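You operate a simulated robot arm through the tools that you are given. There is no shell and no other tool. Be economical: measure what you need, move in short steps, check, and stop when the job is done.

You are at the controls of a simulated robot arm. One attempt, no reset.

JOB
Fetch the steel flange and set it on the stop card.

Only the result counts: the job must be done as asked and must still hold three seconds after the hand-in. Knocking over, shifting, dropping, spilling or breaking anything else fails it.

ROBOT AND FRAMES
A 7-joint arm with a two-finger parallel gripper, fixed in place. Base frame: the origin is at the foot of the arm, x ahead of it, y to its left, z up; the work surface is at about z = 0. Lengths are in mm, angles in degrees, forces in N, time in s.
With the tool pointing down near the work surface it reaches from about 220 to 580 mm from the base axis. Its first joint turns from -66.0 to 66.0 degrees. Payload 2.5 kg.
The TCP is the grasp point between the finger pads, 23 mm short of the fingertips. In the tool frame z runs along the fingers and y along their closing line. The gripper opens to 94 mm. The fingers are 38 mm wide and 10 mm thick; the gripper's body (54 by 96 mm) begins 39 mm behind the TCP.
Orientation is told as [roll, pitch, yaw] about the base's x, y, z axes, in that order, counted from this pose: with the fingers straight down and closing along the base's y, the tool's x points along the base's -x, its y along +y and its z along -z.

CONTROLS
- The arm moves only by the tool send_rows. Its argument "deltas" is text: rows parted by semicolons, each of 7 numbers parted by spaces: the shift along the tool's x, y, z in units of 500 mm (1.0 is 500 mm), then the turn, a rotation vector about the tool's x, y, z in units of 90 degrees (1.0 is 90 degrees), then the opening, from 0 (shut) to 1 (fully open). In form: tx ty tz rx ry rz hand; .... A call has 1 to 20 rows; each row is the pose to reach, as a shift and turn from the pose commanded when the call began, along the tool's axes at that moment. A call with a number of a shift or a turn outside -1 to 1 is refused whole. A row lasts 0.2 s, in which the tool goes at most 50 mm and 8.6 degrees; a call with a longer step from one row to the next is refused whole, and so is a gripper value outside its range. A pose out of reach is approached as far as the arm can. The call stops where the force on the tool passes 40 N (or 10 N more than at its start, if that is more) or the arm is blocked; 0.2 s more then pass. Each finger travels about 108 mm/s and halts on what it meets, pressing with about 23 N; the grip force reading is that of the motor and also rises with nothing between the fingers. The clock runs only during rows and for 0.2 s after the last one: add rows that repeat a pose to give the fingers time. The reply holds the time, the measured pose of the TCP, the force on the tool along the base axes, the opening and the grip force, in the units named above and with some noise.
- Cameras (640 x 400 px; columns grow to the right, rows downward): "scene" is fixed at [129.3, -443.8, 520]; the picture's right is [0.53, -0.85, 0.00], its down [-0.60, -0.38, -0.70] and it looks along [0.60, 0.37, -0.71] (base axes); focal length 340 px, centre (320, 200). "wrist" rides on the gripper at [86, 16, -74] in the tool frame; the picture's right is [-0.18, 0.98, 0.00], its down [-0.58, -0.11, -0.81] and it looks along [-0.79, -0.15, 0.59] (tool axes); focal length 243 px, centre (320, 200). There is no depth. A picture from a camera that has moved, and an enlarged one, comes with that camera's place and axes in the base frame and with its lens. The place of the scene camera against the robot may be out by one fixed shift of up to 18 mm in any direction.
- capture(camera): a new picture of that camera. No time passes.
- inspect(camera, box): a new picture of the part [left, top, right, bottom] of that camera's present view, enlarged. No time passes.
- hand_in(): hands the job in; it is judged then, once.

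Work in short steps. Places have to be worked out from the pictures, the camera data and where the tool is seen: move nearer, look again, correct. Check each grasp and each placing, and mend what went wrong. You have 90 turns and 46 pictures in all, those below and enlarged ones among them. Open the gripper and draw the arm clear of the work before you hand the job in, unless the task says otherwise; then end with one line.

The tools are called as name(argument=value, ...) on one line, values as JSON. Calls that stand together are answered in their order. send_rows: Moves the arm, as the interface text tells. Its arguments: {"type":"object","properties":{"deltas":{"type":"string"}},"required":["deltas"]} The other tools are called the same way: capture (camera) takes a picture; inspect (camera, box) takes an enlarged picture of a part of a camera's view; hand_in () hands the job in.

At the start:

```text
time: 0.0
tool_pos: [355.4, -279.7, 246.9]
tool_rot: [-0.1, 0.1, 0.0]
force: [0.5, 0.6, -0.8]
grip_width: 94.1
grasp_force: 0.1
```

scene: 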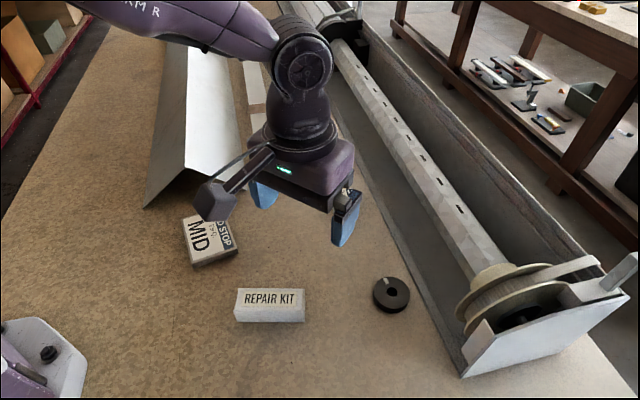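
wrist: 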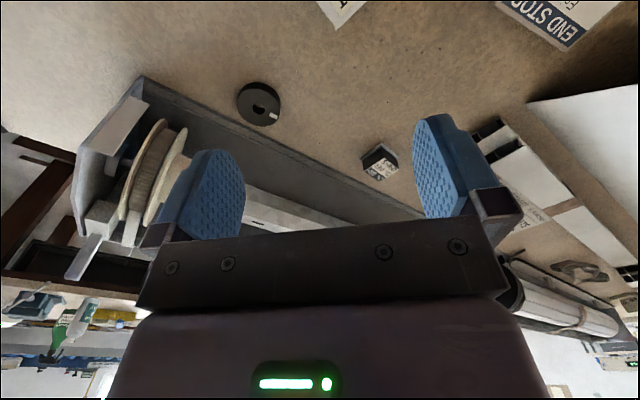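

The black ring near the trough is likely the flange, and the card reads something like "STOP". I'll enlarge both before moving.

inspect(camera="scene", box=[340, 250, 440, 330])

inspect(camera="scene", box=[160, 190, 320, 330])

inspect(camera="wrist", box=[200, 0, 640, 220])

```text
5.00 times, centred on (390, 290) of scene
camera zoom: at [129.3, -443.8, 520.0], right [0.53, -0.85, 0.0], down [-0.6, -0.38, -0.7], along [0.6, 0.37, -0.71], focal length 1702 px, centre (-30, -250)
```

zoom: 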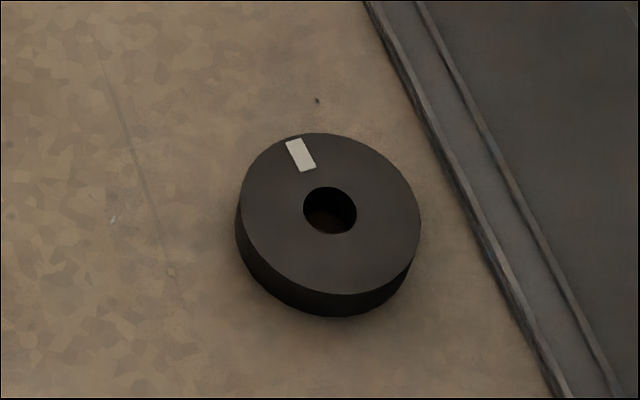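

```text
2.86 times, centred on (240, 260) of scene
camera zoom: at [129.3, -443.8, 520.0], right [0.53, -0.85, 0.0], down [-0.6, -0.38, -0.7], along [0.6, 0.37, -0.71], focal length 972 px, centre (549, 29)
```

zoom: 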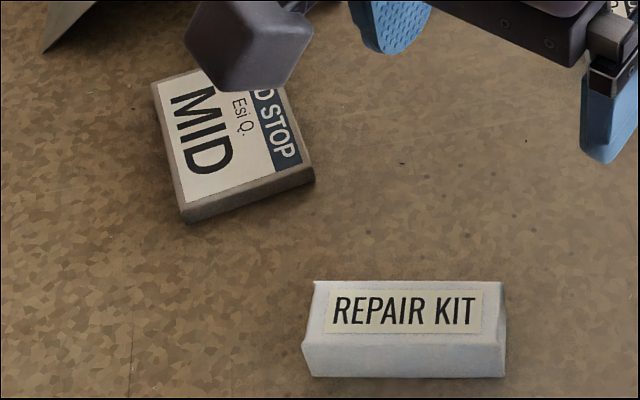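

```text
1.45 times, centred on (420, 110) of wrist
camera zoom: at [268.2, -263.5, 323.4], right [0.18, 0.98, 0.0], down [0.58, -0.11, 0.81], along [0.79, -0.15, -0.59], focal length 353 px, centre (174, 331)
```

zoom: 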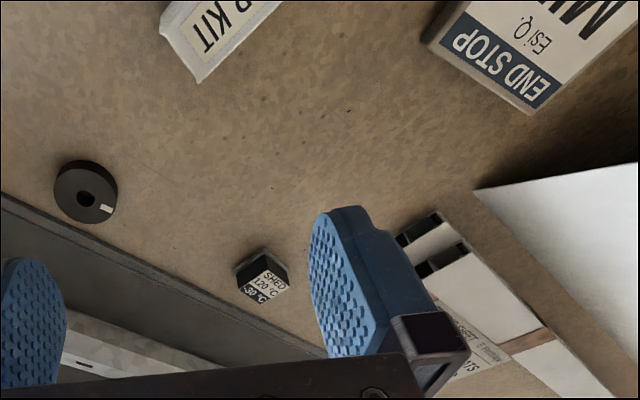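

The disc (about 60 mm wide) is around [440,-382], and the trough edge runs at about 45° beside it. I'll move above it with yaw -45 so the fingers close parallel to the trough, then look again.

send_rows(deltas="-0.02 -0.0267 0.03 0 0 0.0833 1; -0.04 -0.0533 0.06 0 0 0.1667 1; -0.06 -0.08 0.09 0 0 0.25 1; -0.08 -0.1067 0.12 0 0 0.3333 1; -0.1 -0.1333 0.15 0 0 0.4167 1; -0.12 -0.16 0.18 0 0 0.5 1; -0.12 -0.16 0.18 0 0 0.5 1")

capture(camera="wrist")

capture(camera="scene")

```text
time: 1.6
tool_pos: [415.9, -361.9, 154.9]
tool_rot: [0.1, -0.1, -45.0]
force: [-0.6, 0.6, -0.6]
grip_width: 94.1
grasp_force: 0.2
```

```text
40 pictures are left
camera wrist: at [366.8, -287.7, 231.8], right [0.83, 0.56, 0.0], down [0.33, -0.49, 0.81], along [0.45, -0.67, -0.59], focal length 243 px, centre (320, 200)
```

wrist: 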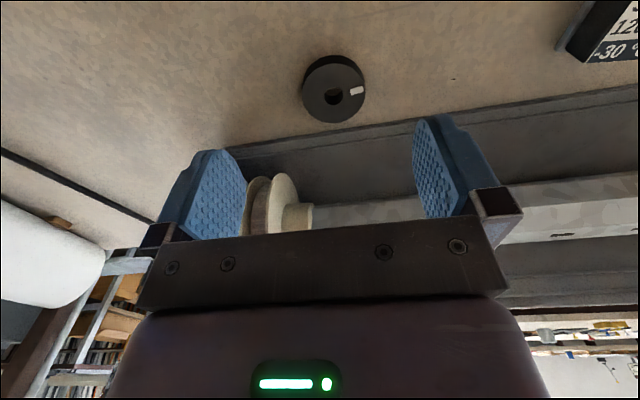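

```text
39 pictures are left
```

scene: 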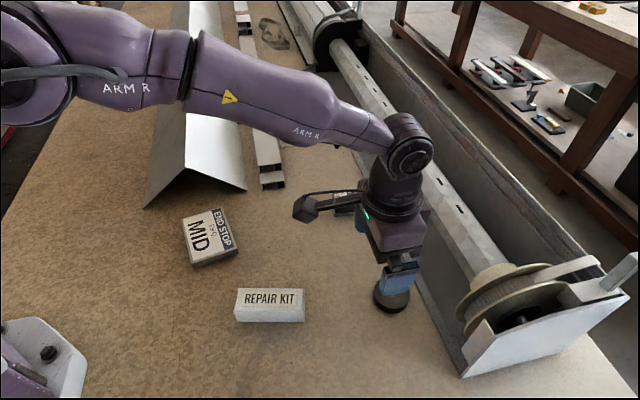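

The disc is about [449,-387], radius ~593, just at the reach edge. I'll approach at z≈60, aiming ~10 mm short, and read what the arm actually attains.

send_rows(deltas="-0.015 0.003 0.048 0 0 0 1; -0.03 0.006 0.095 0 0 0 1; -0.045 0.009 0.143 0 0 0 1; -0.06 0.012 0.19 0 0 0 1; -0.06 0.012 0.19 0 0 0 1; -0.06 0.012 0.19 0 0 0 1")

capture(camera="wrist")

inspect(camera="scene", box=[310, 200, 470, 330])

```text
time: 3.0
tool_pos: [441.9, -377.7, 60.8]
tool_rot: [0.0, 0.1, -45.0]
force: [0.4, 0.6, 0.0]
grip_width: 94.1
grasp_force: 0.0
```

```text
38 pictures are left
camera wrist: at [392.0, -305.0, 138.0], right [0.83, 0.56, 0.0], down [0.33, -0.49, 0.81], along [0.46, -0.67, -0.59], focal length 243 px, centre (320, 200)
```

wrist: 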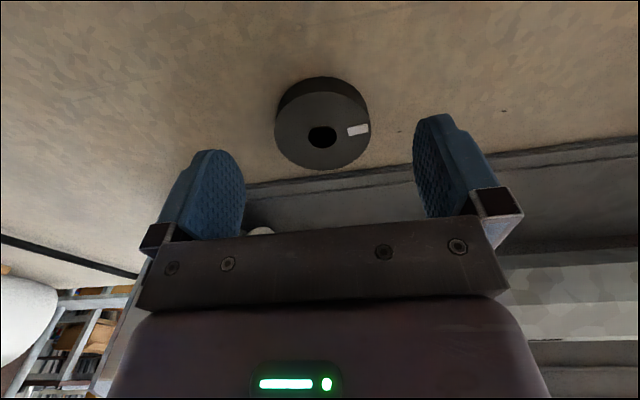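

```text
3.08 times, centred on (390, 265) of scene
camera zoom: at [129.3, -443.8, 520.0], right [0.53, -0.85, 0.0], down [-0.6, -0.38, -0.7], along [0.6, 0.37, -0.71], focal length 1047 px, centre (105, 0)
```

zoom: 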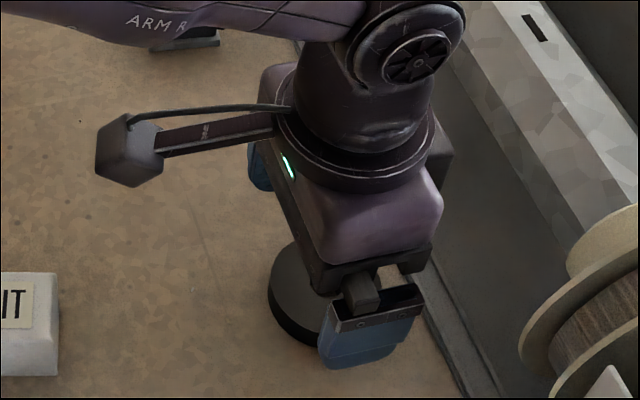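

Two-view triangulation puts the flange's top centre near [446.5,-383,20], with the TCP ~7 mm inward of it and centred between the fingers. I'll descend to z≈27 and close.

send_rows(deltas="-0.003 0 0.02 0 0 0 1; -0.006 0 0.04 0 0 0 1; -0.006 0 0.055 0 0 0 1; -0.006 0 0.066 0 0 0 1; -0.006 0 0.066 0 0 0 1")

capture(camera="wrist")

```text
time: 4.2
tool_pos: [442.9, -379.5, 30.1]
tool_rot: [0.0, 0.1, -45.0]
force: [0.7, -0.4, -0.7]
grip_width: 94.0
grasp_force: 0.0
```

```text
36 pictures are left
camera wrist: at [393.1, -307.0, 105.2], right [0.83, 0.56, 0.0], down [0.33, -0.49, 0.81], along [0.46, -0.67, -0.59], focal length 243 px, centre (320, 200)
```

wrist: 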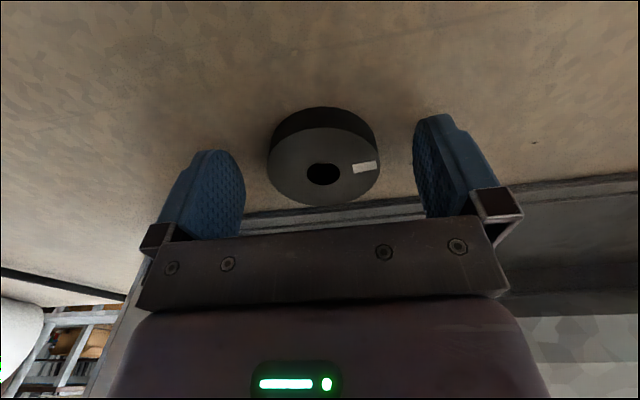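

Estimate is consistent ([446.4,-382.6]), so I'll close the gripper.

send_rows(deltas="0 0 0.002 0 0 0 0.6; 0 0 0.002 0 0 0 0.4; 0 0 0.002 0 0 0 0.3; 0 0 0.002 0 0 0 0.3")

capture(camera="wrist")

```text
time: 5.2
tool_pos: [443.2, -378.3, 29.2]
tool_rot: [0.0, 0.1, -45.0]
force: [-2.4, -0.1, 4.9]
grip_width: 59.1
grasp_force: 23.4
```

```text
35 pictures are left
camera wrist: at [393.1, -306.5, 104.5], right [0.83, 0.56, 0.0], down [0.33, -0.49, 0.81], along [0.46, -0.67, -0.59], focal length 243 px, centre (320, 200)
```

wrist: 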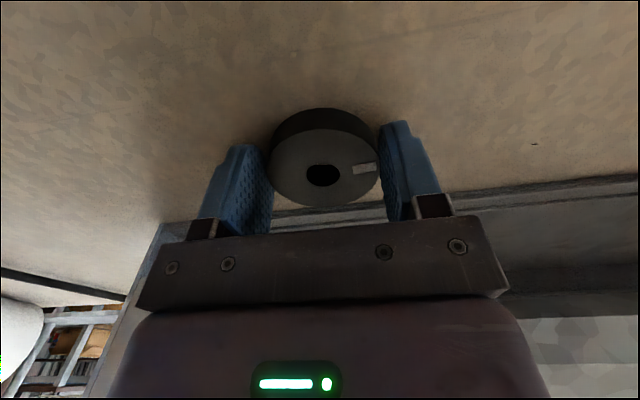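

Gripped at 59 mm with 23 N. I'll close fully (command 0) to keep the squeeze and lift slowly by 150 mm.

send_rows(deltas="0 0 0 0 0 0 0.3; 0 0 -0.01 0 0 0 0.3; 0 0 -0.03 0 0 0 0.3; 0 0 -0.06 0 0 0 0.3; 0 0 -0.1 0 0 0 0.3; 0 0 -0.14 0 0 0 0.3; 0 0 -0.18 0 0 0 0.3; 0 0 -0.22 0 0 0 0.3; 0 0 -0.26 0 0 0 0.3; 0 0 -0.3 0 0 0 0.3; 0 0 -0.3 0 0 0 0.3")

capture(camera="wrist")

capture(camera="scene")

```text
time: 7.6
tool_pos: [442.7, -378.8, 178.0]
tool_rot: [0.1, 0.0, -44.9]
force: [0.1, 0.7, -2.3]
grip_width: 59.2
grasp_force: 23.0
```

```text
34 pictures are left
camera wrist: at [393.2, -305.5, 255.1], right [0.83, 0.56, 0.0], down [0.33, -0.49, 0.81], along [0.46, -0.67, -0.59], focal length 243 px, centre (320, 200)
```

wrist: 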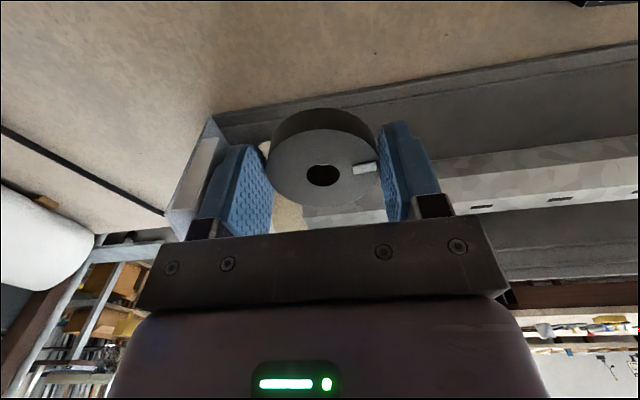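

```text
33 pictures are left
```

scene: 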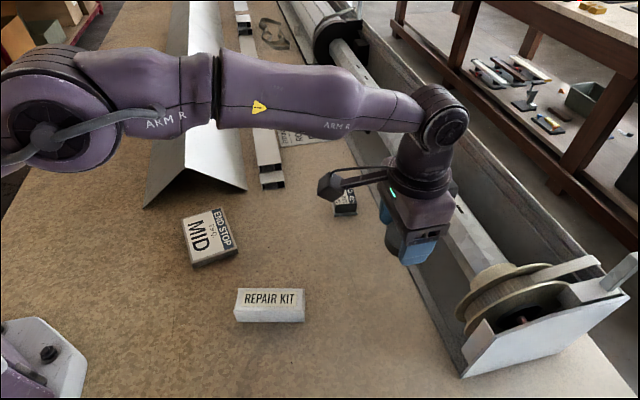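

The flange is held, and the card is estimated at about [375,-44] after correcting the scene camera shift by ~(12,12). I'll travel at z≈178 to a hover slightly behind the card so the wrist camera can see it.

send_rows(deltas="0.02 0.0114 0 0 0 0 0.3; 0.07 0.04 0 0 0 0 0.3; 0.12 0.0686 0 0 0 0 0.3; 0.17 0.0971 0 0 0 0 0.3; 0.22 0.1257 0 0 0 0 0.3; 0.27 0.1542 0 0 0 0 0.3; 0.32 0.1828 0 0 0 0 0.3; 0.37 0.2114 0 0 0 0 0.3; 0.42 0.24 0 0 0 0 0.3; 0.47 0.2685 0 0 0 0 0.3; 0.52 0.297 0 0 0 0 0.3; 0.57 0.3256 0 0 0 0 0.3; 0.61 0.3485 0 0 0 0 0.3; 0.636 0.3633 0 0 0 0 0.3; 0.646 0.369 0 0 0 0 0.3; 0.646 0.369 0 0 0 0 0.3")

capture(camera="wrist")

capture(camera="scene")

```text
time: 11.0
tool_pos: [345.4, -19.7, 177.2]
tool_rot: [0.0, 0.0, -45.0]
force: [0.6, -0.4, -2.3]
grip_width: 59.3
grasp_force: 23.2
```

```text
32 pictures are left
camera wrist: at [295.4, 52.9, 253.7], right [0.83, 0.56, 0.0], down [0.33, -0.49, 0.81], along [0.46, -0.67, -0.59], focal length 243 px, centre (320, 200)
```

wrist: 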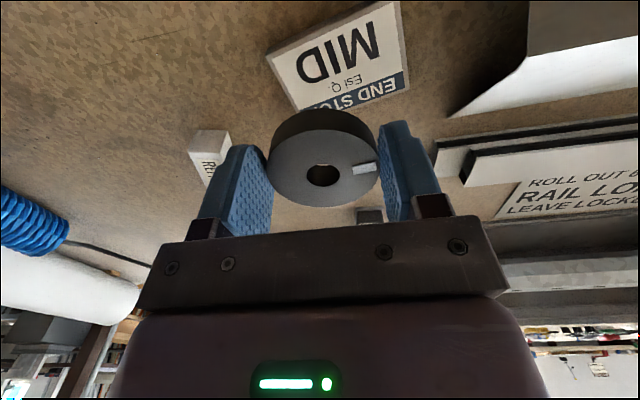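

```text
31 pictures are left
```

scene: 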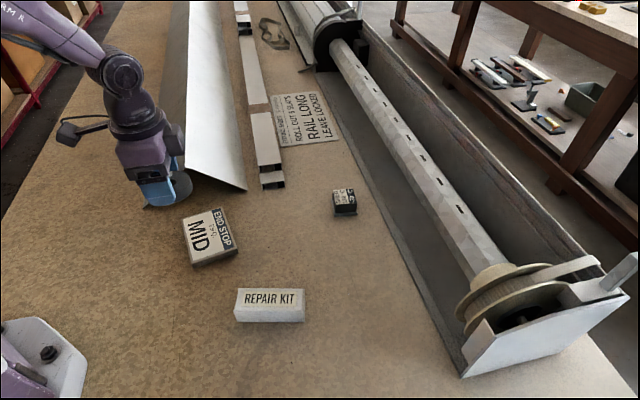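

Corner projections from both cameras agree: the card is ~114×75 mm with centre near [379,-31]. I'll move the flange above it and go down to z≈90, then check.

send_rows(deltas="-0.018 0.01 0 0 0 0 0.3; -0.036 0.02 0 0 0 0 0.3; -0.054 0.031 0.03 0 0 0 0.3; -0.054 0.031 0.07 0 0 0 0.3; -0.054 0.031 0.11 0 0 0 0.3; -0.054 0.031 0.15 0 0 0 0.3; -0.054 0.031 0.174 0 0 0 0.3; -0.054 0.031 0.174 0 0 0 0.3")

capture(camera="wrist")

inspect(camera="scene", box=[140, 160, 270, 280])

```text
time: 12.8
tool_pos: [373.5, -27.8, 89.0]
tool_rot: [0.0, 0.0, -45.0]
force: [0.7, 0.6, -3.5]
grip_width: 59.3
grasp_force: 22.8
```

```text
30 pictures are left
camera wrist: at [324.5, 44.6, 165.4], right [0.83, 0.56, 0.0], down [0.33, -0.49, 0.81], along [0.46, -0.67, -0.59], focal length 243 px, centre (320, 200)
```

wrist: 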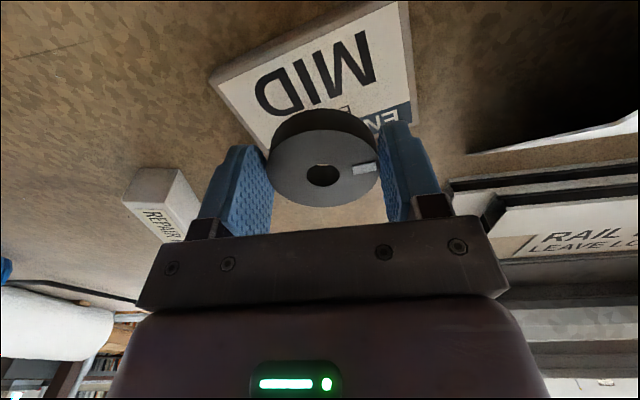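

```text
3.33 times, centred on (205, 220) of scene
camera zoom: at [129.3, -443.8, 520.0], right [0.53, -0.85, 0.0], down [-0.6, -0.38, -0.7], along [0.6, 0.37, -0.71], focal length 1135 px, centre (703, 133)
```

zoom: 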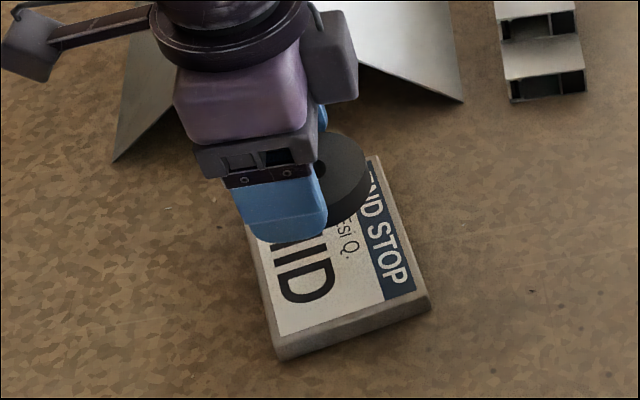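

Card position confirmed with its top at about z≈20, so contact should come at TCP z≈48. I'll lower to ~53 and read the force.

send_rows(deltas="-0.003 0 0.03 0 0 0 0.3; -0.003 0 0.055 0 0 0 0.3; -0.003 0 0.068 0 0 0 0.3; -0.003 0 0.072 0 0 0 0.3; -0.003 0 0.072 0 0 0 0.3")

inspect(camera="scene", box=[140, 160, 270, 280])

capture(camera="wrist")

```text
time: 14.0
tool_pos: [376.7, -28.5, 54.8]
tool_rot: [0.0, 0.0, -45.1]
force: [-0.4, -0.3, -1.8]
grip_width: 59.3
grasp_force: 22.8
```

```text
3.33 times, centred on (205, 220) of scene
camera zoom: at [129.3, -443.8, 520.0], right [0.53, -0.85, 0.0], down [-0.6, -0.38, -0.7], along [0.6, 0.37, -0.71], focal length 1135 px, centre (703, 133)
```

zoom: 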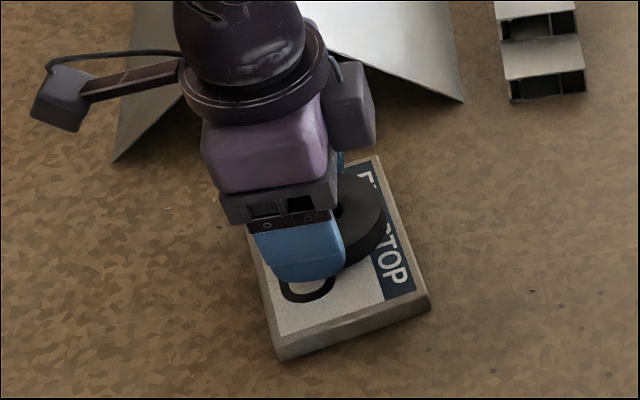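

```text
27 pictures are left
camera wrist: at [325.7, 43.7, 130.7], right [0.83, 0.56, 0.0], down [0.33, -0.49, 0.81], along [0.46, -0.67, -0.59], focal length 243 px, centre (320, 200)
```

wrist: 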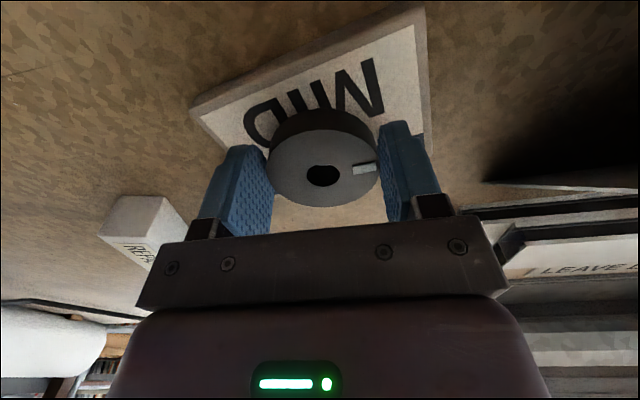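

The flange is over the card's centre; I'll lower in 1 mm steps and watch for contact.

send_rows(deltas="0 0 0.002 0 0 0 0.3; 0 0 0.004 0 0 0 0.3; 0 0 0.006 0 0 0 0.3; 0 0 0.007 0 0 0 0.3; 0 0 0.007 0 0 0 0.3")

```text
time: 15.2
tool_pos: [375.1, -29.9, 51.9]
tool_rot: [0.0, -0.1, -45.1]
force: [-0.1, 0.3, -2.4]
grip_width: 59.0
grasp_force: 23.3
```

No contact yet (force is still the hanging weight), so I continue down.

send_rows(deltas="0 0 0.002 0 0 0 0.3; 0 0 0.003 0 0 0 0.3; 0 0 0.004 0 0 0 0.3; 0 0 0.004 0 0 0 0.3")

```text
time: 16.2
tool_pos: [376.0, -27.8, 48.1]
tool_rot: [0.0, 0.1, -45.0]
force: [0.6, 1.3, -2.5]
grip_width: 59.4
grasp_force: 23.3
```

Still hanging; another 1–2 mm down.

send_rows(deltas="0 0 0.001 0 0 0 0.3; 0 0 0.002 0 0 0 0.3; 0 0 0.003 0 0 0 0.3; 0 0 0.003 0 0 0 0.3")

capture(camera="wrist")

inspect(camera="scene", box=[170, 190, 260, 270])

```text
time: 17.2
tool_pos: [374.7, -28.6, 47.2]
tool_rot: [0.1, 0.0, -44.9]
force: [-0.3, -0.2, -2.7]
grip_width: 59.2
grasp_force: 23.1
```

```text
26 pictures are left
camera wrist: at [325.5, 43.6, 124.2], right [0.83, 0.56, 0.0], down [0.33, -0.49, 0.81], along [0.46, -0.67, -0.59], focal length 243 px, centre (320, 200)
```

wrist: 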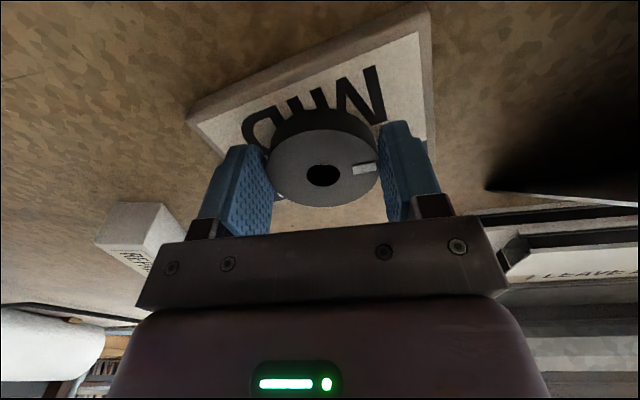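

```text
5.00 times, centred on (215, 230) of scene
camera zoom: at [129.3, -443.8, 520.0], right [0.53, -0.85, 0.0], down [-0.6, -0.38, -0.7], along [0.6, 0.37, -0.71], focal length 1702 px, centre (845, 50)
```

zoom: 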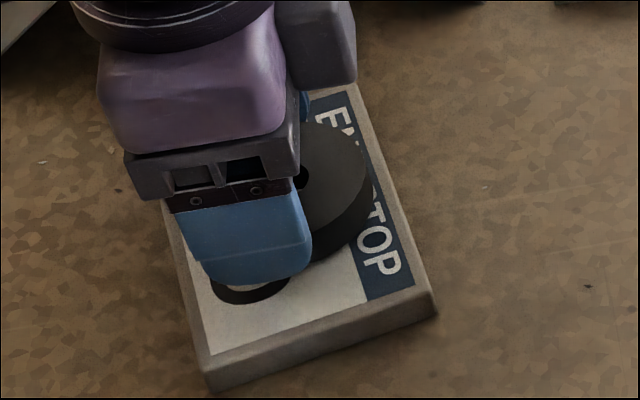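

Placement alignment looks good (flange within the card's edges), still no contact. I continue down.

send_rows(deltas="0 0 0.001 0 0 0 0.3; 0 0 0.002 0 0 0 0.3; 0 0 0.003 0 0 0 0.3; 0 0 0.004 0 0 0 0.3; 0 0 0.004 0 0 0 0.3")

```text
time: 18.4
tool_pos: [374.8, -28.7, 46.3]
tool_rot: [0.0, 0.1, -44.9]
force: [0.2, -0.9, -3.0]
grip_width: 59.3
grasp_force: 22.7
```

send_rows(deltas="0 0 0.001 0 0 0 0.3; 0 0 0.002 0 0 0 0.3; 0 0 0.003 0 0 0 0.3; 0 0 0.004 0 0 0 0.3; 0 0 0.004 0 0 0 0.3")

```text
time: 19.6
tool_pos: [374.7, -29.2, 44.1]
tool_rot: [-0.1, 0.0, -45.0]
force: [-3.8, 0.6, 6.1]
grip_width: 59.4
grasp_force: 23.3
```

Contact: the vertical force rose from -3 to +6 N at z≈44, so the flange rests on the card. I'll open gradually.

send_rows(deltas="0 0 0 0 0 0 0.66; 0 0 0 0 0 0 0.75; 0 0 0 0 0 0 0.9; 0 0 0 0 0 0 0.95; 0 0 0 0 0 0 0.95")

capture(camera="wrist")

```text
time: 20.8
tool_pos: [375.9, -27.9, 45.4]
tool_rot: [0.1, -0.1, -45.0]
force: [-0.3, 1.2, -0.2]
grip_width: 89.2
grasp_force: 0.1
```

```text
24 pictures are left
camera wrist: at [325.4, 43.7, 120.5], right [0.83, 0.56, 0.0], down [0.33, -0.49, 0.81], along [0.46, -0.67, -0.59], focal length 243 px, centre (320, 200)
```

wrist: 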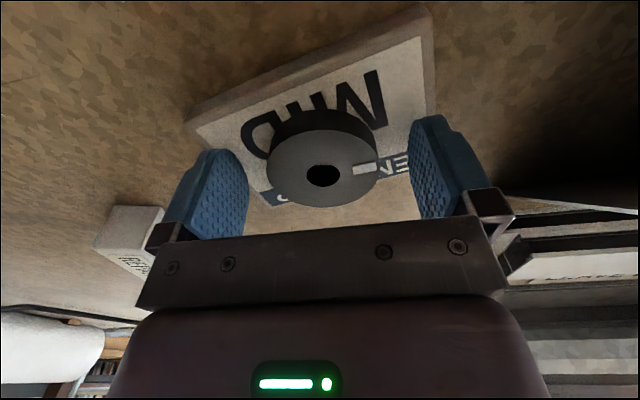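

Released cleanly with the flange sitting still; I raise straight up and then draw back toward the base.

send_rows(deltas="0 0 -0.02 0 0 0 0.95; 0 0 -0.06 0 0 0 0.95; 0 0 -0.12 0 0 0 0.95; 0 0 -0.18 0 0 0 0.95; 0 0 -0.24 0 0 0 0.95; 0 0 -0.3 0 0 0 0.95; 0.05 0 -0.32 0 0 0 0.95; 0.1 0 -0.32 0 0 0 0.95; 0.15 0 -0.32 0 0 0 0.95; 0.15 0 -0.32 0 0 0 0.95")

capture(camera="scene")

inspect(camera="scene", box=[170, 190, 260, 270])

```text
time: 23.0
tool_pos: [322.0, 25.1, 204.4]
tool_rot: [0.0, 0.0, -45.0]
force: [-0.3, 0.2, -0.6]
grip_width: 89.5
grasp_force: 0.0
```

```text
23 pictures are left
```

scene: 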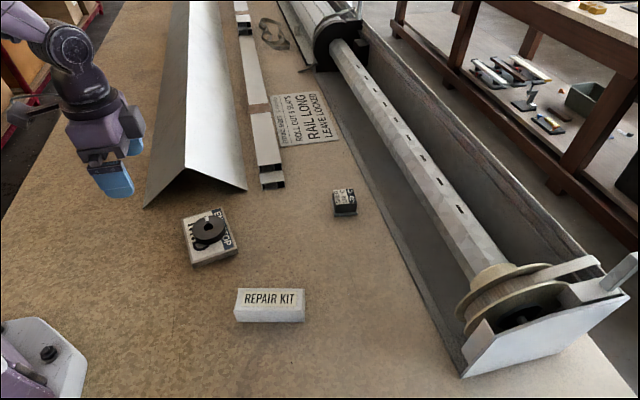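

```text
5.00 times, centred on (215, 230) of scene
camera zoom: at [129.3, -443.8, 520.0], right [0.53, -0.85, 0.0], down [-0.6, -0.38, -0.7], along [0.6, 0.37, -0.71], focal length 1702 px, centre (845, 50)
```

zoom: 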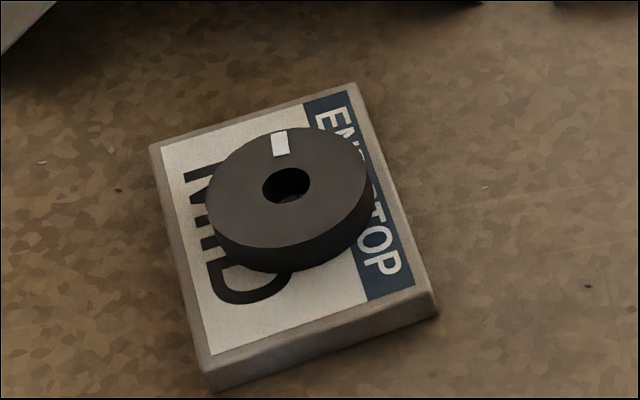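

The flange lies flat on the END STOP card, the card and the other objects haven't moved, and the arm is clear. I'm handing in.

hand_in()

```text
The job is handed in.
```

The steel flange is lying flat on the stop card, slightly off its centre but fully within the edges; nothing else was moved, the gripper is open and the arm is clear.
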